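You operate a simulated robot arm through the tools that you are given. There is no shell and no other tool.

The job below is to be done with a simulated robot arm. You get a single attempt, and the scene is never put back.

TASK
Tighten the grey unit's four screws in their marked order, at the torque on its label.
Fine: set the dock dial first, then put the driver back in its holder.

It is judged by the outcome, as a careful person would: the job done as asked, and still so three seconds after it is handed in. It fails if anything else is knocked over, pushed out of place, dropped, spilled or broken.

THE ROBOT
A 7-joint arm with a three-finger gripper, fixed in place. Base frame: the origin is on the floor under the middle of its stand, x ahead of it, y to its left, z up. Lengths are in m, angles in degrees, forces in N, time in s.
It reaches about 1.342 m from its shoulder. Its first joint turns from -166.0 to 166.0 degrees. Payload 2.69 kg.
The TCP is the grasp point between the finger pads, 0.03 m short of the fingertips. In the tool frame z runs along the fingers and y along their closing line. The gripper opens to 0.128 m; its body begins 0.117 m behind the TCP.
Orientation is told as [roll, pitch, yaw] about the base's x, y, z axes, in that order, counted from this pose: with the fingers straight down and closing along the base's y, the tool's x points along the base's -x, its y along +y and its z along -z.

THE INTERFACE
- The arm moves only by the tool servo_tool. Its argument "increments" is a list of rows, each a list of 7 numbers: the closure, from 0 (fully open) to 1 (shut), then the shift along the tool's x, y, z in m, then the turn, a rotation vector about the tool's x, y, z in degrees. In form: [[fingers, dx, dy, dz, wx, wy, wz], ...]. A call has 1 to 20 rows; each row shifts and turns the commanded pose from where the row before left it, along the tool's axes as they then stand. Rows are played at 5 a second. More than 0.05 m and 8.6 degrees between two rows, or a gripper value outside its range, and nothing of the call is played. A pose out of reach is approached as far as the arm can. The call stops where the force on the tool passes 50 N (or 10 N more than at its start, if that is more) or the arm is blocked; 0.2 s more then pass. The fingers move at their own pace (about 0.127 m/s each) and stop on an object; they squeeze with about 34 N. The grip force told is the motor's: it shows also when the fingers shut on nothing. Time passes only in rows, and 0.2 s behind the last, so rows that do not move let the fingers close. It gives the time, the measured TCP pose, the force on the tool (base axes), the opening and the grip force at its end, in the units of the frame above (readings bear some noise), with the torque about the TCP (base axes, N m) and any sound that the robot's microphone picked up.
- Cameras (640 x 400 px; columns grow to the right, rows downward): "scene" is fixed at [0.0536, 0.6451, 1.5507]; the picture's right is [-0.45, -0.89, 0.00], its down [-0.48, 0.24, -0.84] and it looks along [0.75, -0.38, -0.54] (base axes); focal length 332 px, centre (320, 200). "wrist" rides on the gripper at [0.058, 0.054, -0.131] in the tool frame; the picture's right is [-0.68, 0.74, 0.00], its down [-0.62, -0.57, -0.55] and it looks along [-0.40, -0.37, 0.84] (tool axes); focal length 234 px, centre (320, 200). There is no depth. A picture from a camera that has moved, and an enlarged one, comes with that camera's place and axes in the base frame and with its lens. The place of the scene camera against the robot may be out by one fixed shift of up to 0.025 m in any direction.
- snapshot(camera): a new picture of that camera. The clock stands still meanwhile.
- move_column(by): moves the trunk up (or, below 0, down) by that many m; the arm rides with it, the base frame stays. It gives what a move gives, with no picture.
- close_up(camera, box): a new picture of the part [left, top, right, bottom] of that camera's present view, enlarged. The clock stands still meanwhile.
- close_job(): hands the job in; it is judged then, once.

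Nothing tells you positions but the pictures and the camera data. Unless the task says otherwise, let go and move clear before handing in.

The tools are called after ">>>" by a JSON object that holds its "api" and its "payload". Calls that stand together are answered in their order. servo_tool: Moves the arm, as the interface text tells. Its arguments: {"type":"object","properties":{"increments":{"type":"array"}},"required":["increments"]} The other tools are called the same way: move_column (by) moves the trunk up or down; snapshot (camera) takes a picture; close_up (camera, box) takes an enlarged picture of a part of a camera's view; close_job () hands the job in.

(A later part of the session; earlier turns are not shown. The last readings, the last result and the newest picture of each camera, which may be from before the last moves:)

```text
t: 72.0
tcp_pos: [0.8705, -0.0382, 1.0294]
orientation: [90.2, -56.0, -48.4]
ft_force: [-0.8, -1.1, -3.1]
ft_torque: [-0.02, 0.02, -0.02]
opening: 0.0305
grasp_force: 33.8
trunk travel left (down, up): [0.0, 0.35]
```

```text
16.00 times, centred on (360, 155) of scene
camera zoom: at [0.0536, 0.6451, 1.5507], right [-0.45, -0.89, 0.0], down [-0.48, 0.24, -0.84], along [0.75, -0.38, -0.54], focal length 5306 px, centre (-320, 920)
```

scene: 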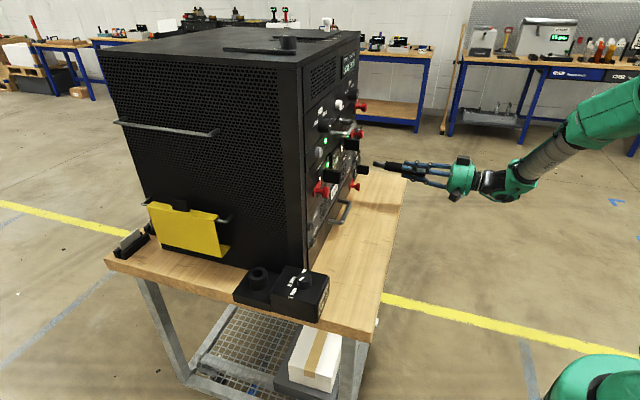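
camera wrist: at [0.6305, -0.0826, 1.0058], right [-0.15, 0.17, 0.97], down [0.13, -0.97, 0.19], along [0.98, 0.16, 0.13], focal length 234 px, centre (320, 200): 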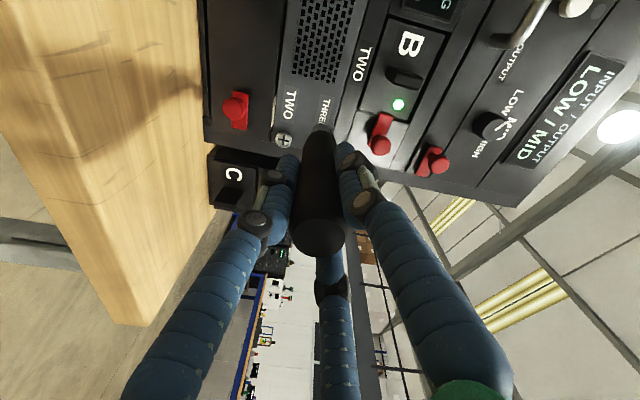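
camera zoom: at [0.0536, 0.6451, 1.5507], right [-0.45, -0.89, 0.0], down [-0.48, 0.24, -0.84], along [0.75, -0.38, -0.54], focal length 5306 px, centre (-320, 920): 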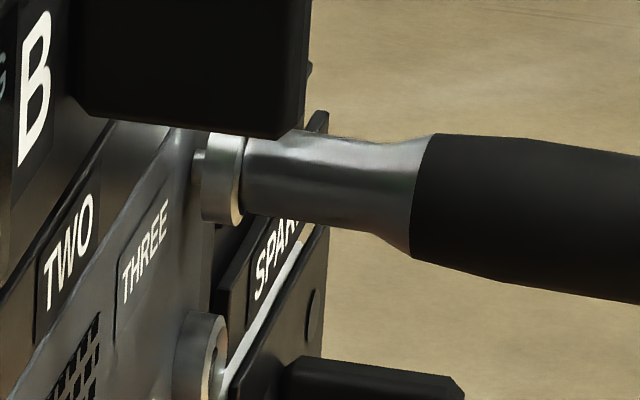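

The tip is entering the recess but sits ~1 mm high; I correct down while pushing gently.

>>> {"api": "servo_tool", "payload": {"increments": [[1.0, 0.0007, -0.0008, 0, 0, 0, 0], [1.0, 0.0001, 0.0001, 0.0015, 0, 0, 0], [1.0, 0.0001, 0.0001, 0.0015, 0, 0, 0], [1.0, 0, 0, 0, 0, 0, 0]]}}

>>> {"api": "close_up", "payload": {"camera": "wrist", "box": [290, 105, 350, 145]}}

>>> {"api": "close_up", "payload": {"camera": "scene", "box": [310, 275, 350, 325]}}

```text
t: 73.0
tcp_pos: [0.8724, -0.0363, 1.0296]
orientation: [90.2, -55.8, -48.4]
ft_force: [-0.5, -0.6, -3.9]
ft_torque: [-0.09, 0.12, -0.02]
opening: 0.0307
grasp_force: 34.4
trunk travel left (down, up): [0.0, 0.35]
```

```text
10.00 times, centred on (320, 125) of wrist
camera zoom: at [0.7242, -0.066, 1.0099], right [-0.15, 0.17, 0.97], down [0.13, -0.97, 0.19], along [0.98, 0.16, 0.13], focal length 2342 px, centre (320, 950)
```

zoom: 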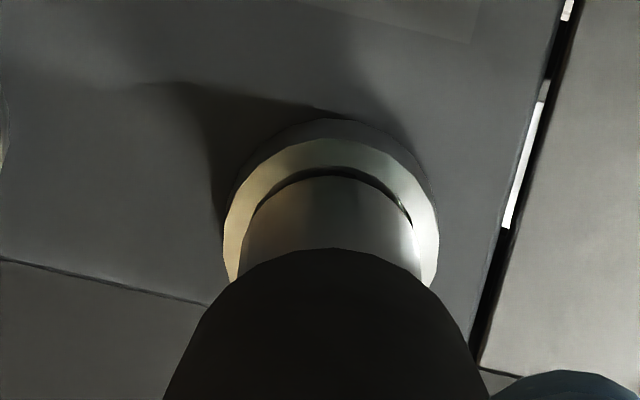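

```text
8.00 times, centred on (330, 300) of scene
camera zoom: at [0.0536, 0.6451, 1.5507], right [-0.45, -0.89, 0.0], down [-0.48, 0.24, -0.84], along [0.75, -0.38, -0.54], focal length 2653 px, centre (240, -600)
```

zoom: 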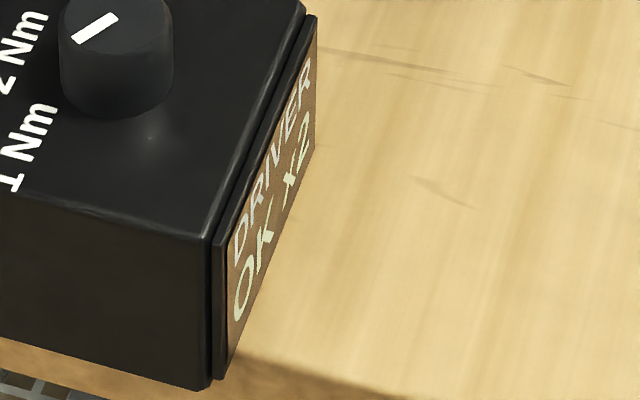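

>>> {"api": "servo_tool", "payload": {"increments": [[1.0, 0.0001, 0.0001, 0.0015, 0, 0, 0], [1.0, 0, 0.0001, 0.001, 0, 0, 0], [1.0, 0, 0, 0, 0, 0, 0]]}}

>>> {"api": "close_up", "payload": {"camera": "scene", "box": [310, 275, 350, 325]}}

>>> {"api": "close_up", "payload": {"camera": "scene", "box": [345, 145, 375, 165]}}

```text
t: 73.8
tcp_pos: [0.8729, -0.0358, 1.0288]
orientation: [90.1, -55.7, -48.5]
ft_force: [-13.2, -11.6, -5.0]
ft_torque: [-0.14, 0.14, 0.1]
opening: 0.0306
grasp_force: 34.2
trunk travel left (down, up): [0.0, 0.35]
```

```text
8.00 times, centred on (330, 300) of scene
camera zoom: at [0.0536, 0.6451, 1.5507], right [-0.45, -0.89, 0.0], down [-0.48, 0.24, -0.84], along [0.75, -0.38, -0.54], focal length 2653 px, centre (240, -600)
```

zoom: 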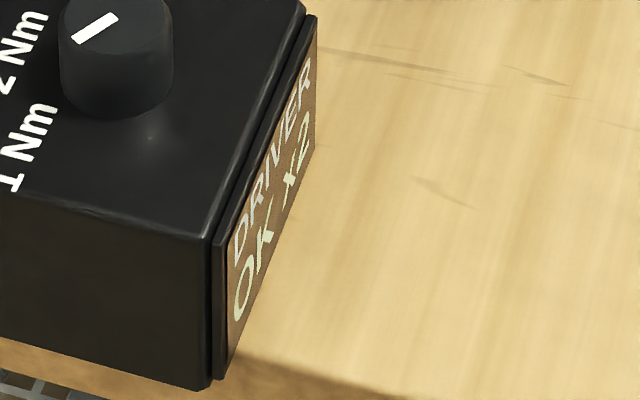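

```text
16.00 times, centred on (360, 155) of scene
camera zoom: at [0.0536, 0.6451, 1.5507], right [-0.45, -0.89, 0.0], down [-0.48, 0.24, -0.84], along [0.75, -0.38, -0.54], focal length 5306 px, centre (-320, 920)
```

zoom: 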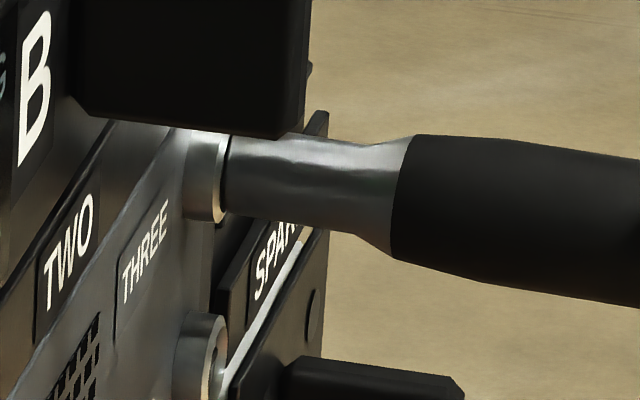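

>>> {"api": "servo_tool", "payload": {"increments": [[1.0, 0, 0.0001, 0.001, 0, 0, 0], [1.0, 0, 0, 0, 0, 0, 0], [1.0, 0, 0, 0, 0, 0, 0]]}}

>>> {"api": "close_up", "payload": {"camera": "scene", "box": [310, 275, 350, 325]}}

```text
t: 74.5
tcp_pos: [0.8732, -0.0362, 1.0296]
orientation: [90.1, -55.8, -48.6]
ft_force: [-24.0, -24.0, -4.6]
ft_torque: [-0.21, 0.18, 0.1]
opening: 0.0307
grasp_force: 34.0
trunk travel left (down, up): [0.0, 0.35]
```

```text
8.00 times, centred on (330, 300) of scene
camera zoom: at [0.0536, 0.6451, 1.5507], right [-0.45, -0.89, 0.0], down [-0.48, 0.24, -0.84], along [0.75, -0.38, -0.54], focal length 2653 px, centre (240, -600)
```

zoom: 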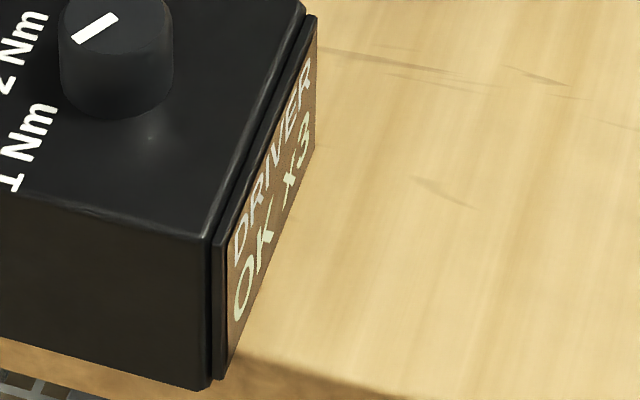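

"OK X3". I back off well clear and travel left along the panel toward the last screw, FOUR.

>>> {"api": "servo_tool", "payload": {"increments": [[1.0, -0.0003, -0.0005, -0.01, 0, 0, 0], [1.0, -0.0015, -0.0023, -0.0455, 0, 0, 0], [1.0, -0.0007, -0.001, -0.0195, 0, 0, 0], [1.0, 0.02515, 0.03686, -0.00262, 0, 0, 0], [1.0, 0.02515, 0.03686, -0.00262, 0, 0, 0], [1.0, 0.02515, 0.03686, -0.00262, 0, 0, 0], [1.0, 0.02515, 0.03686, -0.00262, 0, 0, 0], [1.0, 0.02515, 0.03686, -0.00262, 0, 0, 0]]}}

>>> {"api": "servo_tool", "payload": {"increments": [[1.0, 0.02515, 0.03686, -0.00262, 0, 0, 0], [1.0, 0.02515, 0.03686, -0.00262, 0, 0, 0], [1.0, 0.02515, 0.03686, -0.00262, 0, 0, 0], [1.0, 0.02515, 0.03686, -0.00262, 0, 0, 0], [1.0, 0.02515, 0.03686, -0.00262, 0, 0, 0], [1.0, 0, 0, 0, 0, 0, 0]]}}

>>> {"api": "snapshot", "payload": {"camera": "wrist"}}

>>> {"api": "close_up", "payload": {"camera": "wrist", "box": [240, 80, 380, 170]}}

```text
t: 76.3
tcp_pos: [0.6611, 0.0713, 1.0297]
orientation: [90.1, -55.9, -48.5]
ft_force: [0.4, -1.4, -3.3]
ft_torque: [-0.02, 0.01, 0.1]
opening: 0.0305
grasp_force: 34.2
trunk travel left (down, up): [0.0, 0.35]
```

```text
t: 77.8
tcp_pos: [0.5055, 0.2278, 1.0278]
orientation: [90.1, -55.9, -48.3]
ft_force: [0.5, 0.6, -3.0]
ft_torque: [-0.05, 0.05, -0.04]
opening: 0.0306
grasp_force: 33.9
trunk travel left (down, up): [0.0, 0.35]
```

```text
taken
camera wrist: at [0.3574, 0.1981, 1.0092], right [-0.15, 0.17, 0.97], down [0.13, -0.97, 0.19], along [0.98, 0.16, 0.13], focal length 234 px, centre (320, 200)
```

wrist: 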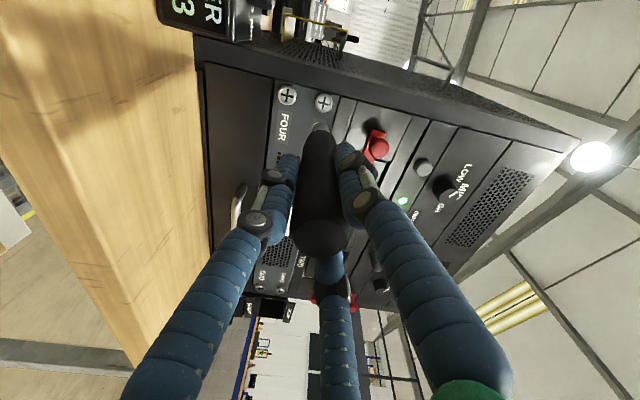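

```text
4.44 times, centred on (310, 125) of wrist
camera zoom: at [0.3574, 0.1981, 1.0092], right [-0.15, 0.17, 0.97], down [0.13, -0.97, 0.19], along [0.98, 0.16, 0.13], focal length 1041 px, centre (364, 533)
```

zoom: 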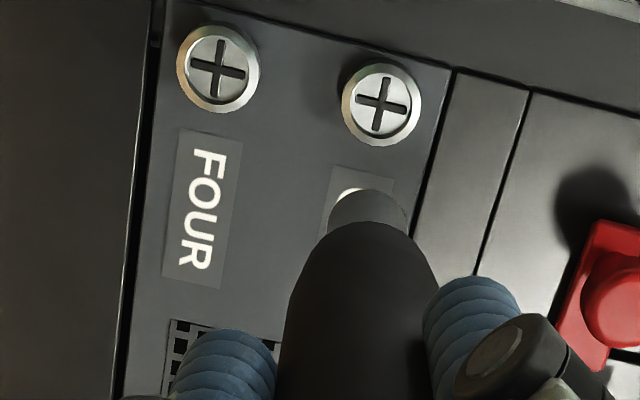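

I see FOUR at about (0.641, 0.369, 0.980). I move down in front of it.

>>> {"api": "servo_tool", "payload": {"increments": [[1.0, 0.0155, -0.0063, -0.0002, 0, 0, 0], [1.0, 0.0155, -0.0063, -0.0002, 0, 0, 0], [1.0, 0.0155, -0.0063, -0.0002, 0, 0, 0], [1.0, 0, 0, 0, 0, 0, 0]]}}

>>> {"api": "close_up", "payload": {"camera": "wrist", "box": [260, 80, 400, 170]}}

>>> {"api": "snapshot", "payload": {"camera": "scene"}}

```text
t: 78.8
tcp_pos: [0.4985, 0.2364, 0.9795]
orientation: [90.1, -55.8, -48.4]
ft_force: [-0.4, -0.5, -3.5]
ft_torque: [-0.1, 0.07, -0.01]
opening: 0.0307
grasp_force: 33.8
trunk travel left (down, up): [0.0, 0.35]
```

```text
4.44 times, centred on (330, 125) of wrist
camera zoom: at [0.3502, 0.2065, 0.9599], right [-0.15, 0.17, 0.97], down [0.13, -0.97, 0.19], along [0.98, 0.16, 0.13], focal length 1041 px, centre (276, 533)
```

zoom: 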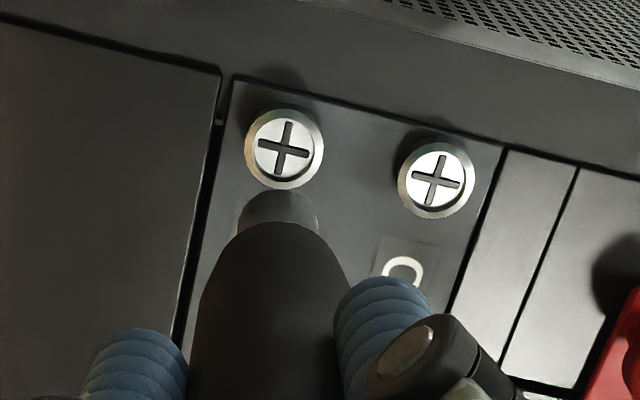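

```text
taken
```

scene: 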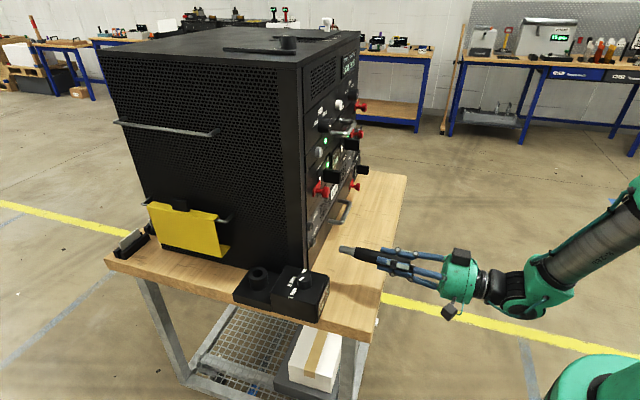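

Well lined up with FOUR. I advance 5 cm in steps.

>>> {"api": "servo_tool", "payload": {"increments": [[1.0, 0.0007, 0.001, 0.02, 0, 0, 0], [1.0, 0.0007, 0.001, 0.02, 0, 0, 0], [1.0, 0.0004, 0.0005, 0.01, 0, 0, 0], [1.0, 0, 0, 0, 0, 0, 0]]}}

>>> {"api": "close_up", "payload": {"camera": "wrist", "box": [290, 105, 350, 145]}}

>>> {"api": "close_up", "payload": {"camera": "scene", "box": [310, 220, 350, 250]}}

```text
t: 79.8
tcp_pos: [0.5329, 0.2711, 0.9808]
orientation: [90.0, -55.9, -48.4]
ft_force: [0.2, -1.2, -2.6]
ft_torque: [-0.07, 0.07, 0.01]
opening: 0.0306
grasp_force: 33.8
trunk travel left (down, up): [0.0, 0.35]
```

```text
10.00 times, centred on (320, 125) of wrist
camera zoom: at [0.385, 0.2423, 0.9602], right [-0.15, 0.17, 0.97], down [0.13, -0.97, 0.19], along [0.98, 0.16, 0.13], focal length 2342 px, centre (320, 950)
```

zoom: 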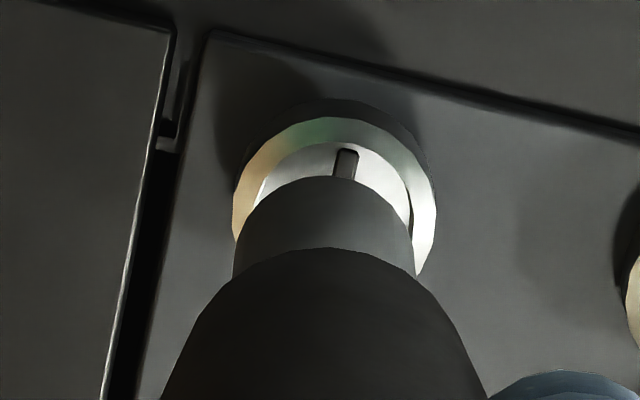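

```text
13.33 times, centred on (330, 235) of scene
camera zoom: at [0.0536, 0.6451, 1.5507], right [-0.45, -0.89, 0.0], down [-0.48, 0.24, -0.84], along [0.75, -0.38, -0.54], focal length 4421 px, centre (187, -267)
```

zoom: 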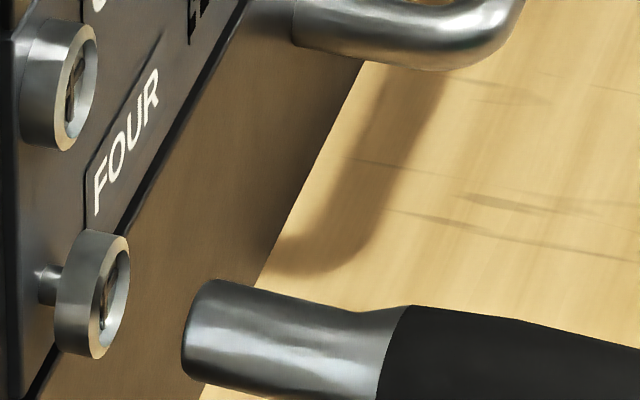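

The tip is slightly low and left of FOUR; I correct about 3 mm and close half the remaining gap.

>>> {"api": "servo_tool", "payload": {"increments": [[1.0, -0.0028, -0.0008, 0.0002, 0, 0, 0], [1.0, 0.0003, 0.0005, 0.01, 0, 0, 0], [1.0, 0, 0, 0, 0, 0, 0]]}}

>>> {"api": "close_up", "payload": {"camera": "wrist", "box": [290, 105, 350, 145]}}

>>> {"api": "close_up", "payload": {"camera": "scene", "box": [310, 220, 350, 250]}}

```text
t: 80.5
tcp_pos: [0.5411, 0.2775, 0.9814]
orientation: [90.1, -56.0, -48.4]
ft_force: [-0.1, -0.6, -2.8]
ft_torque: [-0.06, 0.06, 0.0]
opening: 0.0307
grasp_force: 33.8
trunk travel left (down, up): [0.0, 0.35]
```

```text
10.00 times, centred on (320, 125) of wrist
camera zoom: at [0.3935, 0.2486, 0.9614], right [-0.15, 0.17, 0.97], down [0.13, -0.97, 0.19], along [0.98, 0.16, 0.13], focal length 2342 px, centre (320, 950)
```

zoom: 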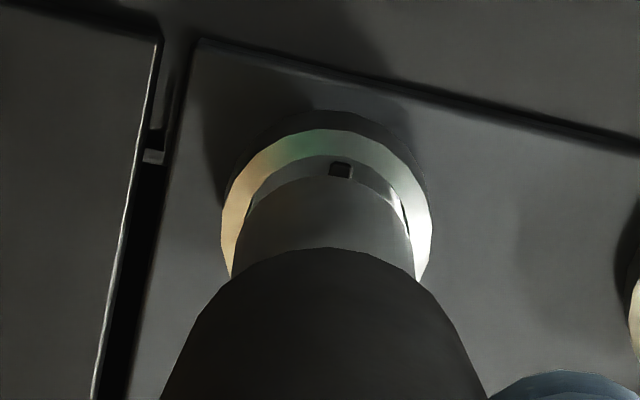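

```text
13.33 times, centred on (330, 235) of scene
camera zoom: at [0.0536, 0.6451, 1.5507], right [-0.45, -0.89, 0.0], down [-0.48, 0.24, -0.84], along [0.75, -0.38, -0.54], focal length 4421 px, centre (187, -267)
```

zoom: 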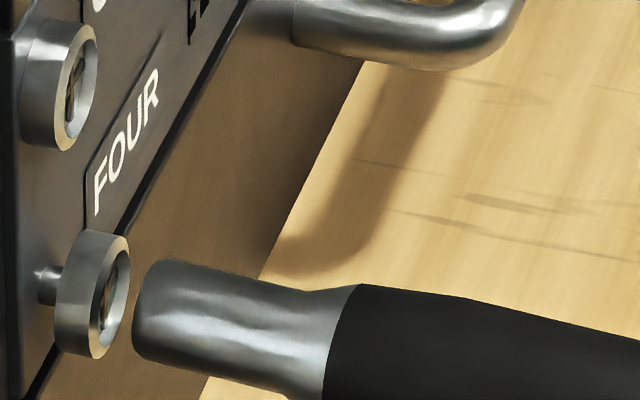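

>>> {"api": "servo_tool", "payload": {"increments": [[1.0, -0.0014, -0.0007, 0.0001, 0, 0, 0], [1.0, 0.0002, 0.0003, 0.005, 0, 0, 0], [1.0, 0, 0, 0, 0, 0, 0]]}}

>>> {"api": "close_up", "payload": {"camera": "wrist", "box": [290, 105, 350, 145]}}

>>> {"api": "close_up", "payload": {"camera": "scene", "box": [310, 220, 350, 250]}}

```text
t: 81.3
tcp_pos: [0.5465, 0.28, 0.9813]
orientation: [90.1, -56.0, -48.3]
ft_force: [-0.4, 0.3, -3.5]
ft_torque: [-0.04, 0.04, -0.01]
opening: 0.0306
grasp_force: 33.8
trunk travel left (down, up): [0.0, 0.35]
```

```text
10.00 times, centred on (320, 125) of wrist
camera zoom: at [0.3984, 0.2514, 0.9626], right [-0.15, 0.17, 0.97], down [0.13, -0.97, 0.19], along [0.98, 0.16, 0.13], focal length 2342 px, centre (320, 950)
```

zoom: 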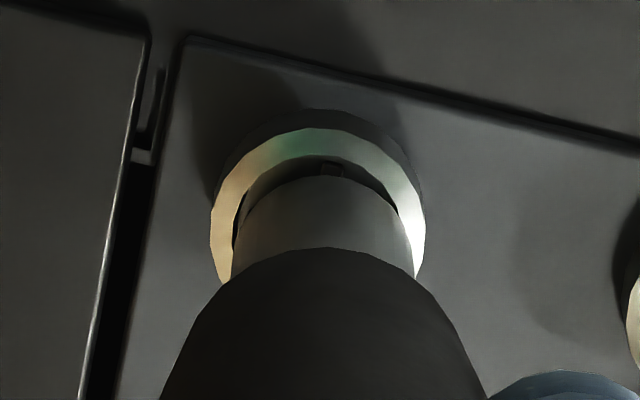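

```text
13.33 times, centred on (330, 235) of scene
camera zoom: at [0.0536, 0.6451, 1.5507], right [-0.45, -0.89, 0.0], down [-0.48, 0.24, -0.84], along [0.75, -0.38, -0.54], focal length 4421 px, centre (187, -267)
```

zoom: 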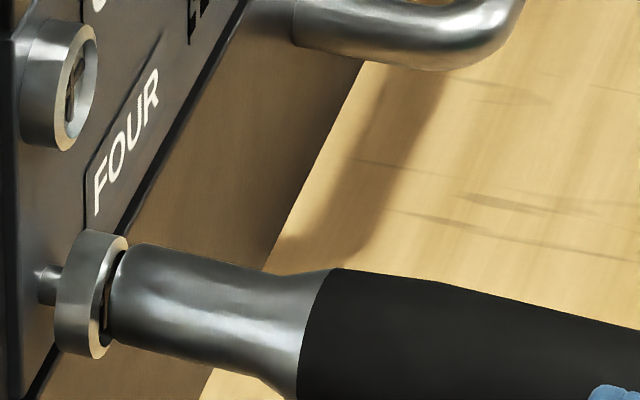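

Very close to seated and centred. I push in gentle steps now.

>>> {"api": "servo_tool", "payload": {"increments": [[1.0, 0.0003, -0.0002, 0.0015, 0, 0, 0], [1.0, 0.0001, 0.0001, 0.002, 0, 0, 0], [1.0, 0.0001, 0.0001, 0.0015, 0, 0, 0], [1.0, 0, 0, 0, 0, 0, 0]]}}

>>> {"api": "close_up", "payload": {"camera": "wrist", "box": [290, 105, 350, 145]}}

>>> {"api": "close_up", "payload": {"camera": "scene", "box": [310, 220, 350, 250]}}

```text
t: 82.3
tcp_pos: [0.5506, 0.2832, 0.9814]
orientation: [90.0, -55.8, -48.4]
ft_force: [-22.3, -21.9, -3.4]
ft_torque: [-0.11, 0.08, 0.08]
opening: 0.0309
grasp_force: 34.3
trunk travel left (down, up): [0.0, 0.35]
```

```text
10.00 times, centred on (320, 125) of wrist
camera zoom: at [0.4018, 0.2542, 0.9619], right [-0.15, 0.17, 0.97], down [0.13, -0.97, 0.19], along [0.98, 0.16, 0.13], focal length 2342 px, centre (320, 950)
```

zoom: 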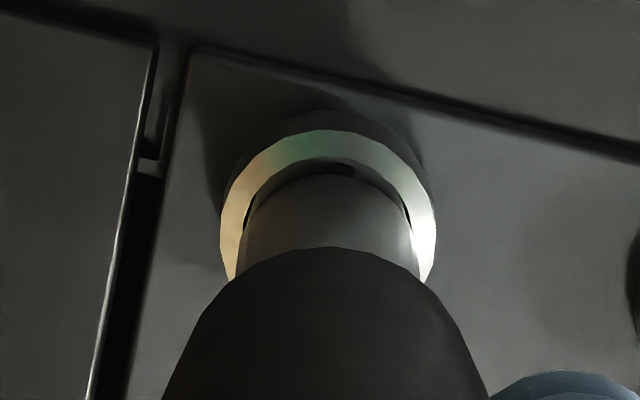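

```text
13.33 times, centred on (330, 235) of scene
camera zoom: at [0.0536, 0.6451, 1.5507], right [-0.45, -0.89, 0.0], down [-0.48, 0.24, -0.84], along [0.75, -0.38, -0.54], focal length 4421 px, centre (187, -267)
```

zoom: 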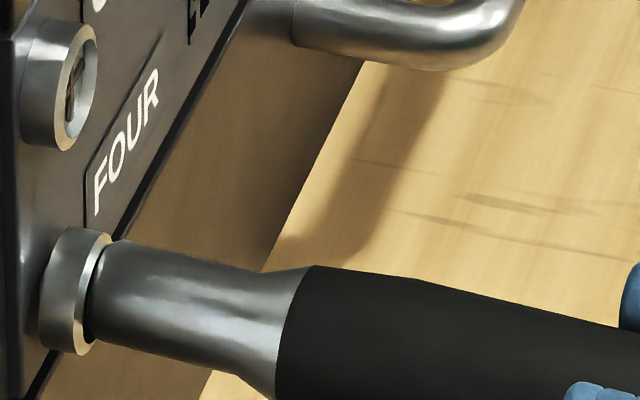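

>>> {"api": "servo_tool", "payload": {"increments": [[1.0, 0, 0, 0, 0, 0, 0], [1.0, 0, 0, 0, 0, 0, 0]]}}

>>> {"api": "close_up", "payload": {"camera": "scene", "box": [310, 220, 350, 250]}}

>>> {"api": "close_up", "payload": {"camera": "scene", "box": [310, 275, 350, 325]}}

```text
t: 83.0
tcp_pos: [0.5514, 0.2848, 0.9829]
orientation: [90.3, -55.8, -48.6]
ft_force: [-1.9, -1.6, -4.9]
ft_torque: [-0.1, 0.16, 0.04]
opening: 0.0309
grasp_force: 33.7
trunk travel left (down, up): [0.0, 0.35]
```

```text
13.33 times, centred on (330, 235) of scene
camera zoom: at [0.0536, 0.6451, 1.5507], right [-0.45, -0.89, 0.0], down [-0.48, 0.24, -0.84], along [0.75, -0.38, -0.54], focal length 4421 px, centre (187, -267)
```

zoom: 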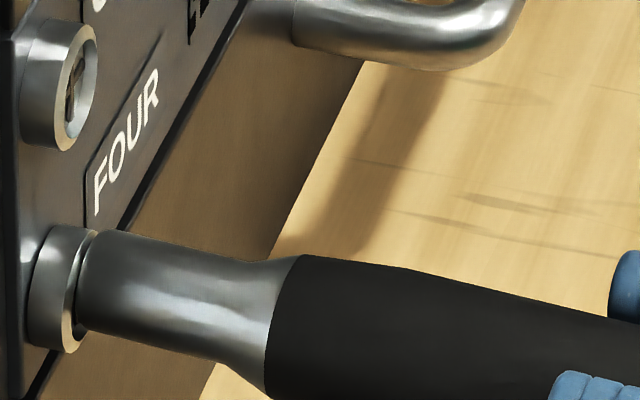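

```text
8.00 times, centred on (330, 300) of scene
camera zoom: at [0.0536, 0.6451, 1.5507], right [-0.45, -0.89, 0.0], down [-0.48, 0.24, -0.84], along [0.75, -0.38, -0.54], focal length 2653 px, centre (240, -600)
```

zoom: 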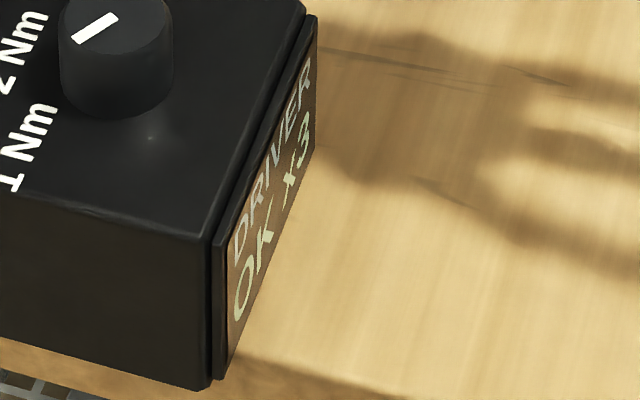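

The screw ran further in and the display still shows X3, so I follow it in with a little more push.

>>> {"api": "servo_tool", "payload": {"increments": [[1.0, 0.0001, 0.0001, 0.0015, 0, 0, 0], [1.0, 0, 0, 0.001, 0, 0, 0], [1.0, 0, 0, 0, 0, 0, 0]]}}

>>> {"api": "close_up", "payload": {"camera": "scene", "box": [310, 275, 350, 325]}}

>>> {"api": "close_up", "payload": {"camera": "scene", "box": [310, 220, 350, 250]}}

```text
t: 83.8
tcp_pos: [0.5513, 0.2848, 0.9829]
orientation: [90.2, -55.9, -48.7]
ft_force: [-11.7, -13.8, 2.8]
ft_torque: [0.5, -0.45, -0.07]
opening: 0.0308
grasp_force: 34.2
trunk travel left (down, up): [0.0, 0.35]
```

```text
8.00 times, centred on (330, 300) of scene
camera zoom: at [0.0536, 0.6451, 1.5507], right [-0.45, -0.89, 0.0], down [-0.48, 0.24, -0.84], along [0.75, -0.38, -0.54], focal length 2653 px, centre (240, -600)
```

zoom: 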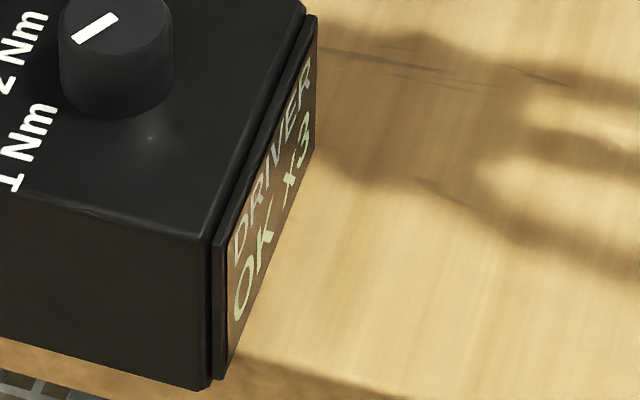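

```text
13.33 times, centred on (330, 235) of scene
camera zoom: at [0.0536, 0.6451, 1.5507], right [-0.45, -0.89, 0.0], down [-0.48, 0.24, -0.84], along [0.75, -0.38, -0.54], focal length 4421 px, centre (187, -267)
```

zoom: 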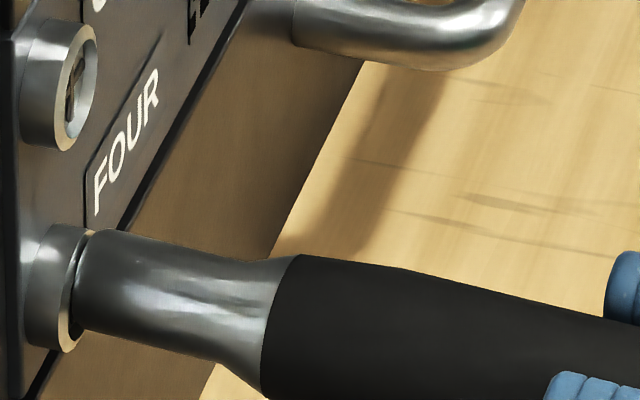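

>>> {"api": "servo_tool", "payload": {"increments": [[1.0, -0.0004, 0.0004, 0.0005, 0, 0, 0], [1.0, 0, 0, 0.0007, 0, 0, 0], [1.0, 0, 0, 0, 0, 0, 0]]}}

>>> {"api": "close_up", "payload": {"camera": "scene", "box": [310, 275, 350, 325]}}

>>> {"api": "close_up", "payload": {"camera": "wrist", "box": [290, 105, 350, 145]}}

```text
t: 84.5
tcp_pos: [0.5526, 0.286, 0.9824]
orientation: [89.9, -55.8, -48.3]
ft_force: [-28.5, -26.4, -1.4]
ft_torque: [0.19, -0.2, 0.17]
opening: 0.0306
grasp_force: 33.8
trunk travel left (down, up): [0.0, 0.35]
```

```text
8.00 times, centred on (330, 300) of scene
camera zoom: at [0.0536, 0.6451, 1.5507], right [-0.45, -0.89, 0.0], down [-0.48, 0.24, -0.84], along [0.75, -0.38, -0.54], focal length 2653 px, centre (240, -600)
```

zoom: 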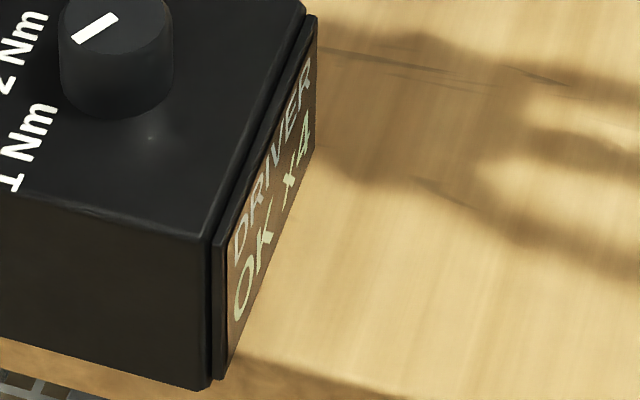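

```text
10.00 times, centred on (320, 125) of wrist
camera zoom: at [0.4042, 0.2564, 0.9632], right [-0.15, 0.17, 0.97], down [0.13, -0.97, 0.19], along [0.98, 0.16, 0.13], focal length 2342 px, centre (320, 950)
```

zoom: 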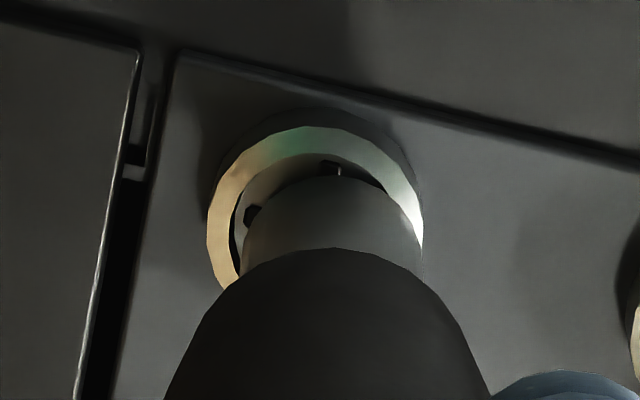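

"OK X4" — all four screws are done in order. I back off straight, then raise the trunk again for returning the driver.

>>> {"api": "servo_tool", "payload": {"increments": [[1.0, -0.0003, -0.0005, -0.01, 0, 0, 0], [1.0, -0.0014, -0.0021, -0.04, 0, 0, 0], [1.0, -0.0014, -0.0021, -0.04, 0, 0, 0], [1.0, -0.0007, -0.001, -0.02, 0, 0, 0], [1.0, 0, 0, 0, 0, 0, 0]]}}

>>> {"api": "close_up", "payload": {"camera": "wrist", "box": [220, 60, 420, 180]}}

>>> {"api": "close_up", "payload": {"camera": "scene", "box": [290, 190, 370, 330]}}

```text
t: 85.8
tcp_pos: [0.4748, 0.2093, 0.9832]
orientation: [90.1, -55.9, -48.3]
ft_force: [0.0, -0.1, -2.8]
ft_torque: [-0.07, 0.06, 0.02]
opening: 0.0307
grasp_force: 34.1
trunk travel left (down, up): [0.0, 0.35]
```

```text
3.20 times, centred on (320, 120) of wrist
camera zoom: at [0.3275, 0.1799, 0.9635], right [-0.15, 0.17, 0.97], down [0.13, -0.97, 0.19], along [0.98, 0.16, 0.13], focal length 749 px, centre (320, 456)
```

zoom: 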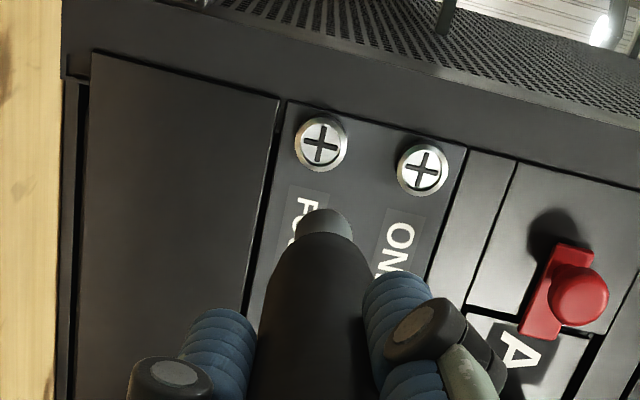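

```text
2.86 times, centred on (330, 260) of scene
camera zoom: at [0.0536, 0.6451, 1.5507], right [-0.45, -0.89, 0.0], down [-0.48, 0.24, -0.84], along [0.75, -0.38, -0.54], focal length 948 px, centre (291, 29)
```

zoom: 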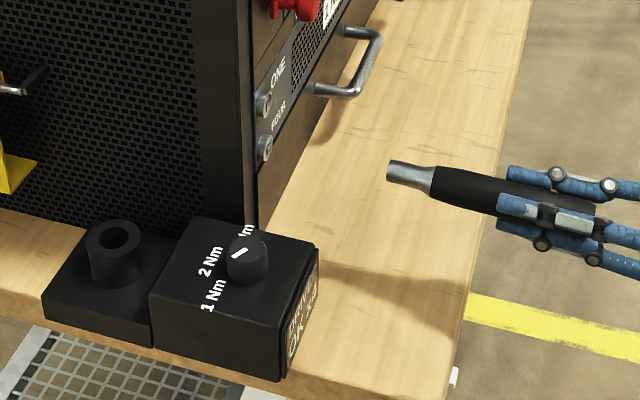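

Both left screws are now seated flush. I raise the trunk back up by 0.15 m.

>>> {"api": "move_column", "payload": {"by": 0.15}}

>>> {"api": "servo_tool", "payload": {"increments": [[1.0, 0, 0, 0, -0.27, -0.4, -7.8], [1.0, 0, 0, 0, -0.27, -0.4, -7.8], [1.0, 0, 0, 0, -0.27, -0.4, -7.8], [1.0, 0, 0, 0, -0.27, -0.4, -7.8], [1.0, 0, 0, 0, -0.27, -0.4, -7.8], [1.0, 0, 0, 0, 0, 0, 0]]}}

>>> {"api": "snapshot", "payload": {"camera": "scene"}}

```text
t: 87.5
tcp_pos: [0.4773, 0.2084, 1.1319]
orientation: [90.1, -55.9, -48.4]
ft_force: [0.6, 0.1, -2.8]
ft_torque: [-0.04, 0.08, -0.01]
opening: 0.0306
grasp_force: 34.1
trunk travel left (down, up): [-0.15, 0.2]
```

```text
t: 88.9
tcp_pos: [0.4758, 0.2086, 1.134]
orientation: [-114.8, -84.5, 157.2]
ft_force: [-0.3, -0.1, -3.1]
ft_torque: [-0.05, 0.1, 0.02]
opening: 0.0307
grasp_force: 34.4
trunk travel left (down, up): [-0.15, 0.2]
```

```text
taken
```

scene: 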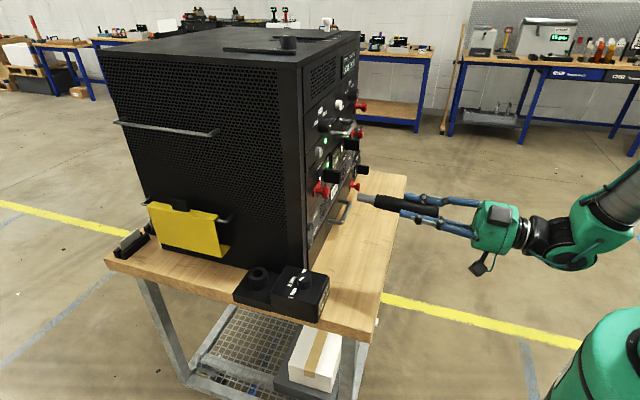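

Now I swing the driver back to vertical.

>>> {"api": "servo_tool", "payload": {"increments": [[1.0, 0, 0, 0, -0.72, 8.15, -0.385], [1.0, 0, 0, 0, -0.72, 8.15, -0.385], [1.0, 0, 0, 0, -0.72, 8.15, -0.385], [1.0, 0, 0, 0, -0.72, 8.15, -0.385], [1.0, 0, 0, 0, -0.72, 8.15, -0.385], [1.0, 0, 0, 0, -0.72, 8.15, -0.385]]}}

>>> {"api": "servo_tool", "payload": {"increments": [[1.0, 0, 0, 0, -0.72, 8.15, -0.385], [1.0, 0, 0, 0, -0.72, 8.15, -0.385], [1.0, 0, 0, 0, -0.72, 8.15, -0.385], [1.0, 0, 0, 0, -0.72, 8.15, -0.385], [1.0, 0, 0, 0, -0.72, 8.15, -0.385], [1.0, 0, 0, 0, 0, 0, 0]]}}

>>> {"api": "snapshot", "payload": {"camera": "scene"}}

>>> {"api": "snapshot", "payload": {"camera": "wrist"}}

```text
t: 90.3
tcp_pos: [0.4768, 0.2089, 1.1325]
orientation: [-7.3, -42.6, 52.0]
ft_force: [-0.8, -0.5, -3.3]
ft_torque: [-0.06, 0.01, -0.03]
opening: 0.0308
grasp_force: 33.9
trunk travel left (down, up): [-0.15, 0.2]
```

```text
t: 91.7
tcp_pos: [0.4766, 0.209, 1.1322]
orientation: [-2.9, -1.9, 50.2]
ft_force: [0.8, -0.3, -3.8]
ft_torque: [0.0, 0.07, 0.02]
opening: 0.0308
grasp_force: 34.6
trunk travel left (down, up): [-0.15, 0.2]
```

```text
taken
```

scene: 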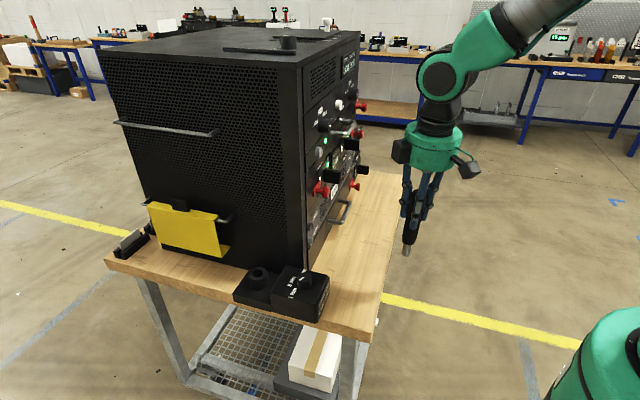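

```text
taken
camera wrist: at [0.3912, 0.1999, 1.2579], right [-0.13, 0.99, -0.02], down [0.8, 0.11, 0.59], along [0.59, 0.07, -0.8], focal length 234 px, centre (320, 200)
```

wrist: 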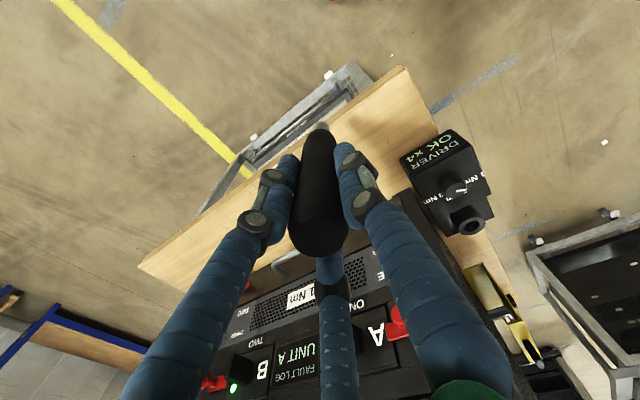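

>>> {"api": "close_up", "payload": {"camera": "scene", "box": [370, 160, 460, 270]}}

>>> {"api": "close_up", "payload": {"camera": "wrist", "box": [270, 110, 370, 270]}}

>>> {"api": "close_up", "payload": {"camera": "wrist", "box": [290, 105, 350, 145]}}

```text
3.64 times, centred on (415, 215) of scene
camera zoom: at [0.0536, 0.6451, 1.5507], right [-0.45, -0.89, 0.0], down [-0.48, 0.24, -0.84], along [0.75, -0.38, -0.54], focal length 1206 px, centre (-26, 146)
```

zoom: 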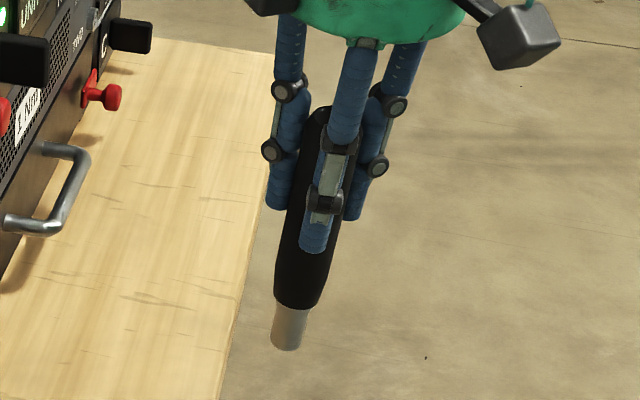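

```text
2.50 times, centred on (320, 190) of wrist
camera zoom: at [0.3912, 0.1999, 1.2579], right [-0.13, 0.99, -0.02], down [0.8, 0.11, 0.59], along [0.59, 0.07, -0.8], focal length 585 px, centre (320, 225)
```

zoom: 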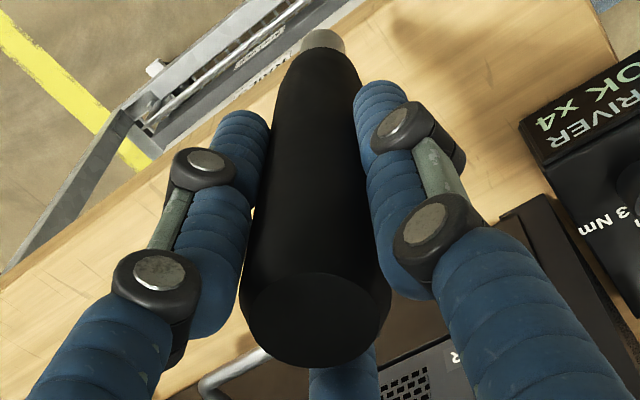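

```text
10.00 times, centred on (320, 125) of wrist
camera zoom: at [0.3912, 0.1999, 1.2579], right [-0.13, 0.99, -0.02], down [0.8, 0.11, 0.59], along [0.59, 0.07, -0.8], focal length 2342 px, centre (320, 950)
```

zoom: 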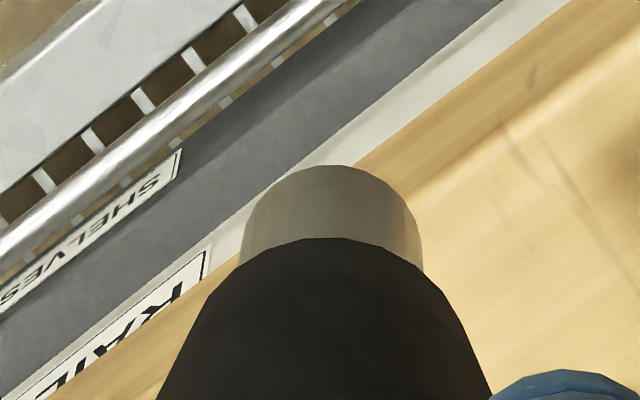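

The driver is vertical again (within ~2°) and held as before. I rise, shift left clear of the cabinet corner, then travel back toward the holder.

>>> {"api": "servo_tool", "payload": {"increments": [[1.0, -0.001, -0.0015, -0.03, 0, 0, 0], [1.0, -0.001, -0.0015, -0.03, 0, 0, 0], [1.0, -0.001, -0.0015, -0.03, 0, 0, 0], [1.0, -0.003, 0.0334, -0.0016, 0, 0, 0], [1.0, -0.003, 0.0334, -0.0016, 0, 0, 0], [1.0, -0.003, 0.0334, -0.0016, 0, 0, 0], [1.0, -0.0422, -0.0038, 0.0016, 0, 0, 0], [1.0, -0.0422, -0.0038, 0.0016, 0, 0, 0], [1.0, -0.0422, -0.0038, 0.0016, 0, 0, 0], [1.0, -0.0422, -0.0038, 0.0016, 0, 0, 0], [1.0, 0, 0, 0, 0, 0, 0]]}}

>>> {"api": "snapshot", "payload": {"camera": "scene"}}

>>> {"api": "snapshot", "payload": {"camera": "wrist"}}

```text
t: 94.1
tcp_pos: [0.5271, 0.401, 1.2229]
orientation: [-2.9, -1.9, 50.3]
ft_force: [0.9, 1.3, -4.0]
ft_torque: [-0.07, 0.04, -0.01]
opening: 0.0309
grasp_force: 34.0
trunk travel left (down, up): [-0.15, 0.2]
```

```text
taken
```

scene: 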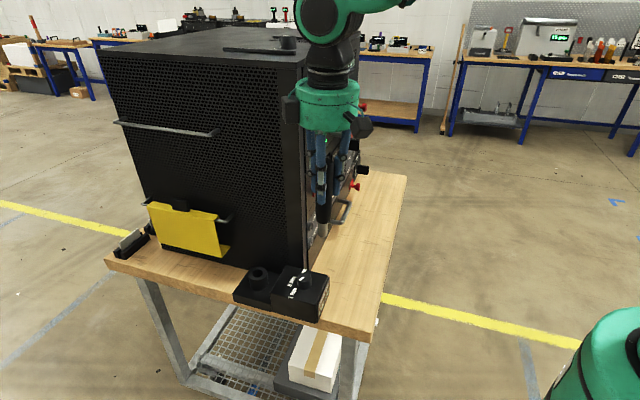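

```text
taken
camera wrist: at [0.4409, 0.3914, 1.3481], right [-0.13, 0.99, -0.01], down [0.8, 0.11, 0.6], along [0.59, 0.07, -0.8], focal length 234 px, centre (320, 200)
```

wrist: 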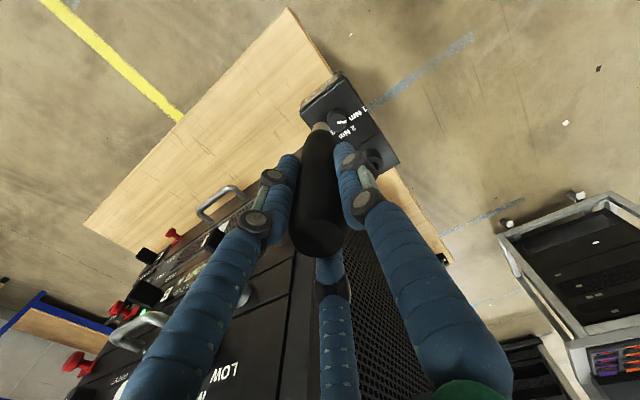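

>>> {"api": "servo_tool", "payload": {"increments": [[1.0, -0.0421, 0.0042, 0.0012, 0, 0, 0], [1.0, -0.0417, -0.0037, 0.0016, 0, 0, 0], [1.0, 0, 0, 0, 0, 0, 0]]}}

>>> {"api": "servo_tool", "payload": {"increments": [[1.0, -0.0417, -0.0037, 0.0016, 0, 0, 0], [1.0, -0.0417, -0.0037, 0.0016, 0, 0, 0], [1.0, 0, 0, 0, 0, 0, 0]]}}

>>> {"api": "close_up", "payload": {"camera": "wrist", "box": [240, 60, 400, 180]}}

>>> {"api": "close_up", "payload": {"camera": "scene", "box": [180, 80, 380, 320]}}

```text
t: 94.9
tcp_pos: [0.5791, 0.468, 1.2249]
orientation: [-2.8, -1.9, 50.3]
ft_force: [0.1, 0.3, -4.1]
ft_torque: [-0.03, 0.04, 0.02]
opening: 0.0308
grasp_force: 34.1
trunk travel left (down, up): [-0.15, 0.2]
```

```text
t: 95.7
tcp_pos: [0.6377, 0.5268, 1.2257]
orientation: [-2.9, -2.0, 50.2]
ft_force: [1.1, 0.8, -3.0]
ft_torque: [-0.05, 0.05, 0.0]
opening: 0.0305
grasp_force: 34.2
trunk travel left (down, up): [-0.15, 0.2]
```

```text
3.33 times, centred on (320, 120) of wrist
camera zoom: at [0.5525, 0.5166, 1.3508], right [-0.13, 0.99, -0.01], down [0.79, 0.11, 0.6], along [0.59, 0.07, -0.8], focal length 781 px, centre (320, 467)
```

zoom: 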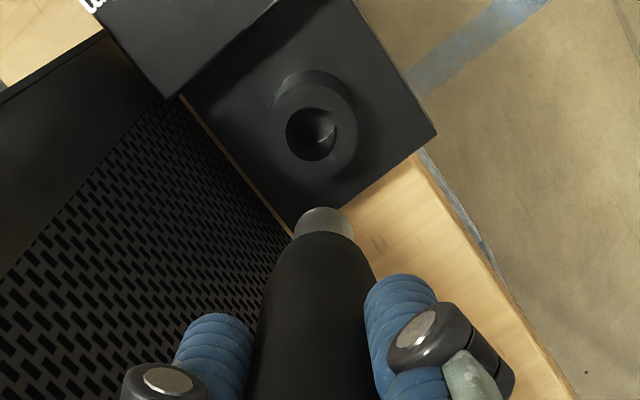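

```text
1.67 times, centred on (280, 200) of scene
camera zoom: at [0.0536, 0.6451, 1.5507], right [-0.45, -0.89, 0.0], down [-0.48, 0.24, -0.84], along [0.75, -0.38, -0.54], focal length 553 px, centre (387, 200)
```

zoom: 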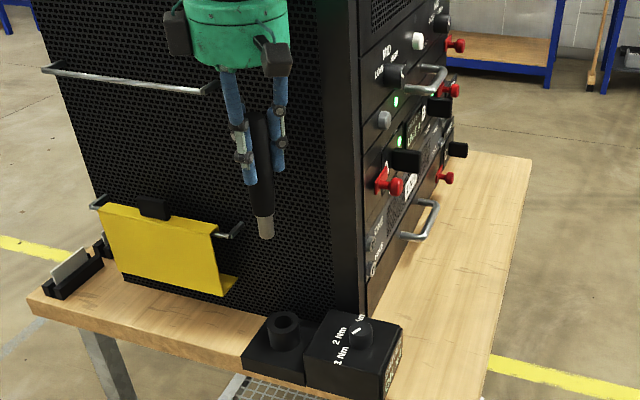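

I can see the holder's hole and the driver tip together. I shift about 11 mm to line up and lower 10 cm for a finer check.

>>> {"api": "servo_tool", "payload": {"increments": [[1.0, -0.0018, -0.0123, 0.0006, 0, 0, 0], [1.0, 0.0011, 0.0017, 0.0333, 0, 0, 0], [1.0, 0.0011, 0.0017, 0.0333, 0, 0, 0], [1.0, 0.001, 0.0015, 0.03, 0, 0, 0], [1.0, 0, 0, 0, 0, 0, 0]]}}

>>> {"api": "close_up", "payload": {"camera": "wrist", "box": [270, 80, 370, 150]}}

>>> {"api": "close_up", "payload": {"camera": "scene", "box": [220, 210, 310, 310]}}

```text
t: 96.9
tcp_pos: [0.6446, 0.5176, 1.1262]
orientation: [-2.9, -1.9, 50.2]
ft_force: [0.9, -0.3, -3.6]
ft_torque: [0.02, 0.05, 0.0]
opening: 0.0304
grasp_force: 34.0
trunk travel left (down, up): [-0.15, 0.2]
```

```text
5.71 times, centred on (320, 115) of wrist
camera zoom: at [0.5601, 0.5075, 1.2528], right [-0.13, 0.99, -0.01], down [0.79, 0.11, 0.6], along [0.59, 0.07, -0.8], focal length 1338 px, centre (320, 686)
```

zoom: 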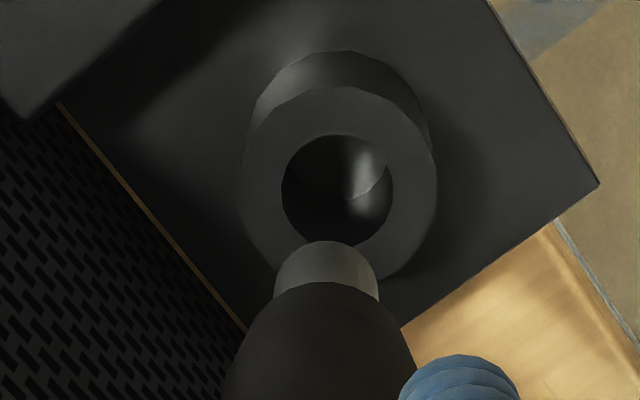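

```text
4.00 times, centred on (265, 260) of scene
camera zoom: at [0.0536, 0.6451, 1.5507], right [-0.45, -0.89, 0.0], down [-0.48, 0.24, -0.84], along [0.75, -0.38, -0.54], focal length 1326 px, centre (540, -40)
```

zoom: 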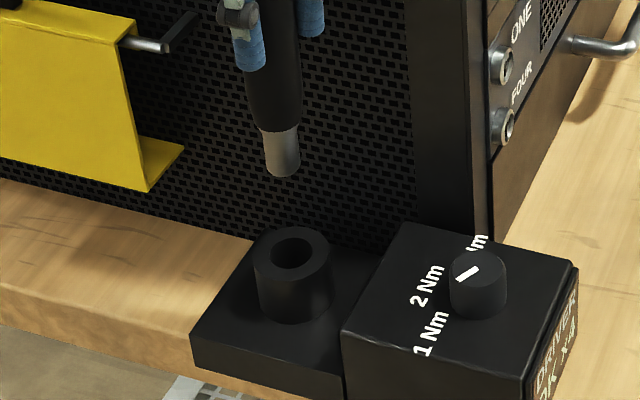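

Only about 3 mm off now. I correct and lower until the tip is just above the collar.

>>> {"api": "servo_tool", "payload": {"increments": [[1.0, -0.0034, -0.0003, 0.0001, 0, 0, 0], [1.0, 0.001, 0.0015, 0.03, 0, 0, 0], [1.0, 0.0009, 0.0013, 0.027, 0, 0, 0], [1.0, 0, 0, 0, 0, 0, 0]]}}

>>> {"api": "close_up", "payload": {"camera": "wrist", "box": [270, 90, 370, 160]}}

>>> {"api": "close_up", "payload": {"camera": "scene", "box": [230, 220, 290, 300]}}

```text
t: 97.9
tcp_pos: [0.648, 0.5191, 1.0688]
orientation: [-2.9, -1.9, 50.2]
ft_force: [-0.1, 0.8, -3.5]
ft_torque: [-0.04, 0.04, 0.04]
opening: 0.0305
grasp_force: 33.8
trunk travel left (down, up): [-0.15, 0.2]
```

```text
5.71 times, centred on (320, 125) of wrist
camera zoom: at [0.5631, 0.5101, 1.1951], right [-0.13, 0.99, -0.01], down [0.79, 0.11, 0.6], along [0.59, 0.07, -0.8], focal length 1338 px, centre (320, 629)
```

zoom: 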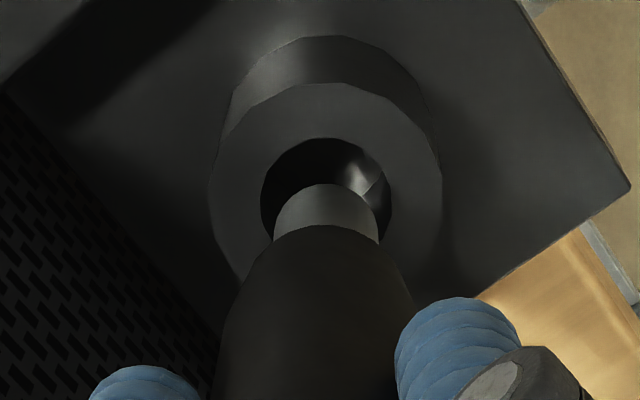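

```text
5.00 times, centred on (260, 260) of scene
camera zoom: at [0.0536, 0.6451, 1.5507], right [-0.45, -0.89, 0.0], down [-0.48, 0.24, -0.84], along [0.75, -0.38, -0.54], focal length 1658 px, centre (620, -100)
```

zoom: 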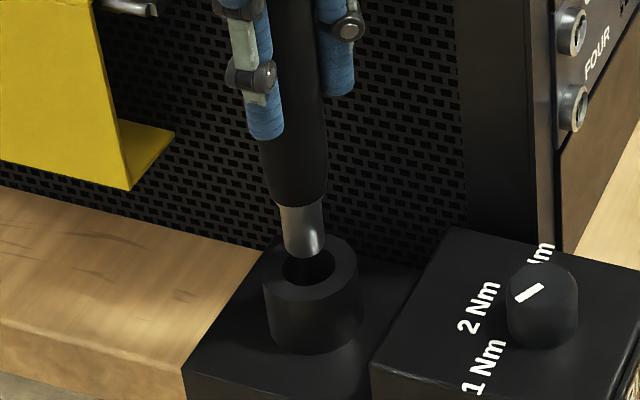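

The tip is centred over the hole in both views. I lower it in gently.

>>> {"api": "servo_tool", "payload": {"increments": [[1.0, 0.0003, 0.0005, 0.01, 0, 0, 0], [1.0, 0.0003, 0.0005, 0.01, 0, 0, 0], [1.0, 0.0003, 0.0005, 0.01, 0, 0, 0]]}}

>>> {"api": "close_up", "payload": {"camera": "wrist", "box": [270, 90, 370, 160]}}

>>> {"api": "close_up", "payload": {"camera": "scene", "box": [230, 220, 290, 300]}}

```text
t: 98.7
tcp_pos: [0.6519, 0.5193, 1.0396]
orientation: [-3.0, -2.0, 50.2]
ft_force: [0.0, 0.5, -2.3]
ft_torque: [-0.02, 0.03, 0.01]
opening: 0.0303
grasp_force: 33.9
trunk travel left (down, up): [-0.15, 0.2]
```

```text
5.71 times, centred on (320, 125) of wrist
camera zoom: at [0.5656, 0.5101, 1.1643], right [-0.13, 0.99, -0.01], down [0.79, 0.11, 0.6], along [0.59, 0.07, -0.8], focal length 1338 px, centre (320, 629)
```

zoom: 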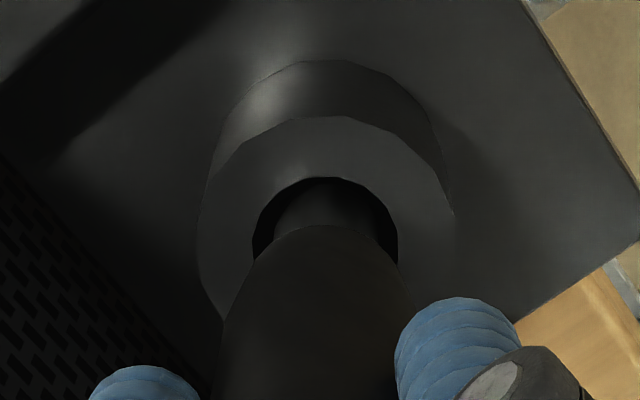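

```text
5.00 times, centred on (260, 260) of scene
camera zoom: at [0.0536, 0.6451, 1.5507], right [-0.45, -0.89, 0.0], down [-0.48, 0.24, -0.84], along [0.75, -0.38, -0.54], focal length 1658 px, centre (620, -100)
```

zoom: 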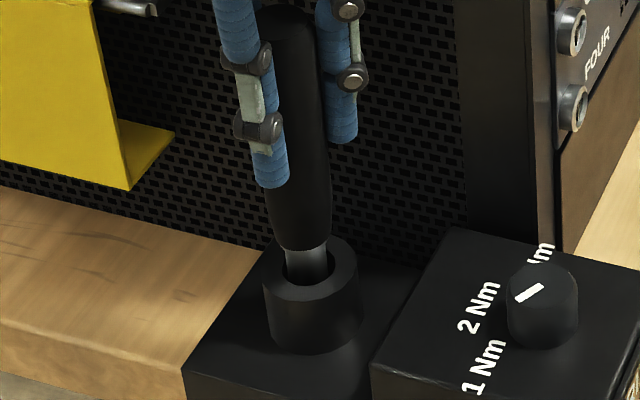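

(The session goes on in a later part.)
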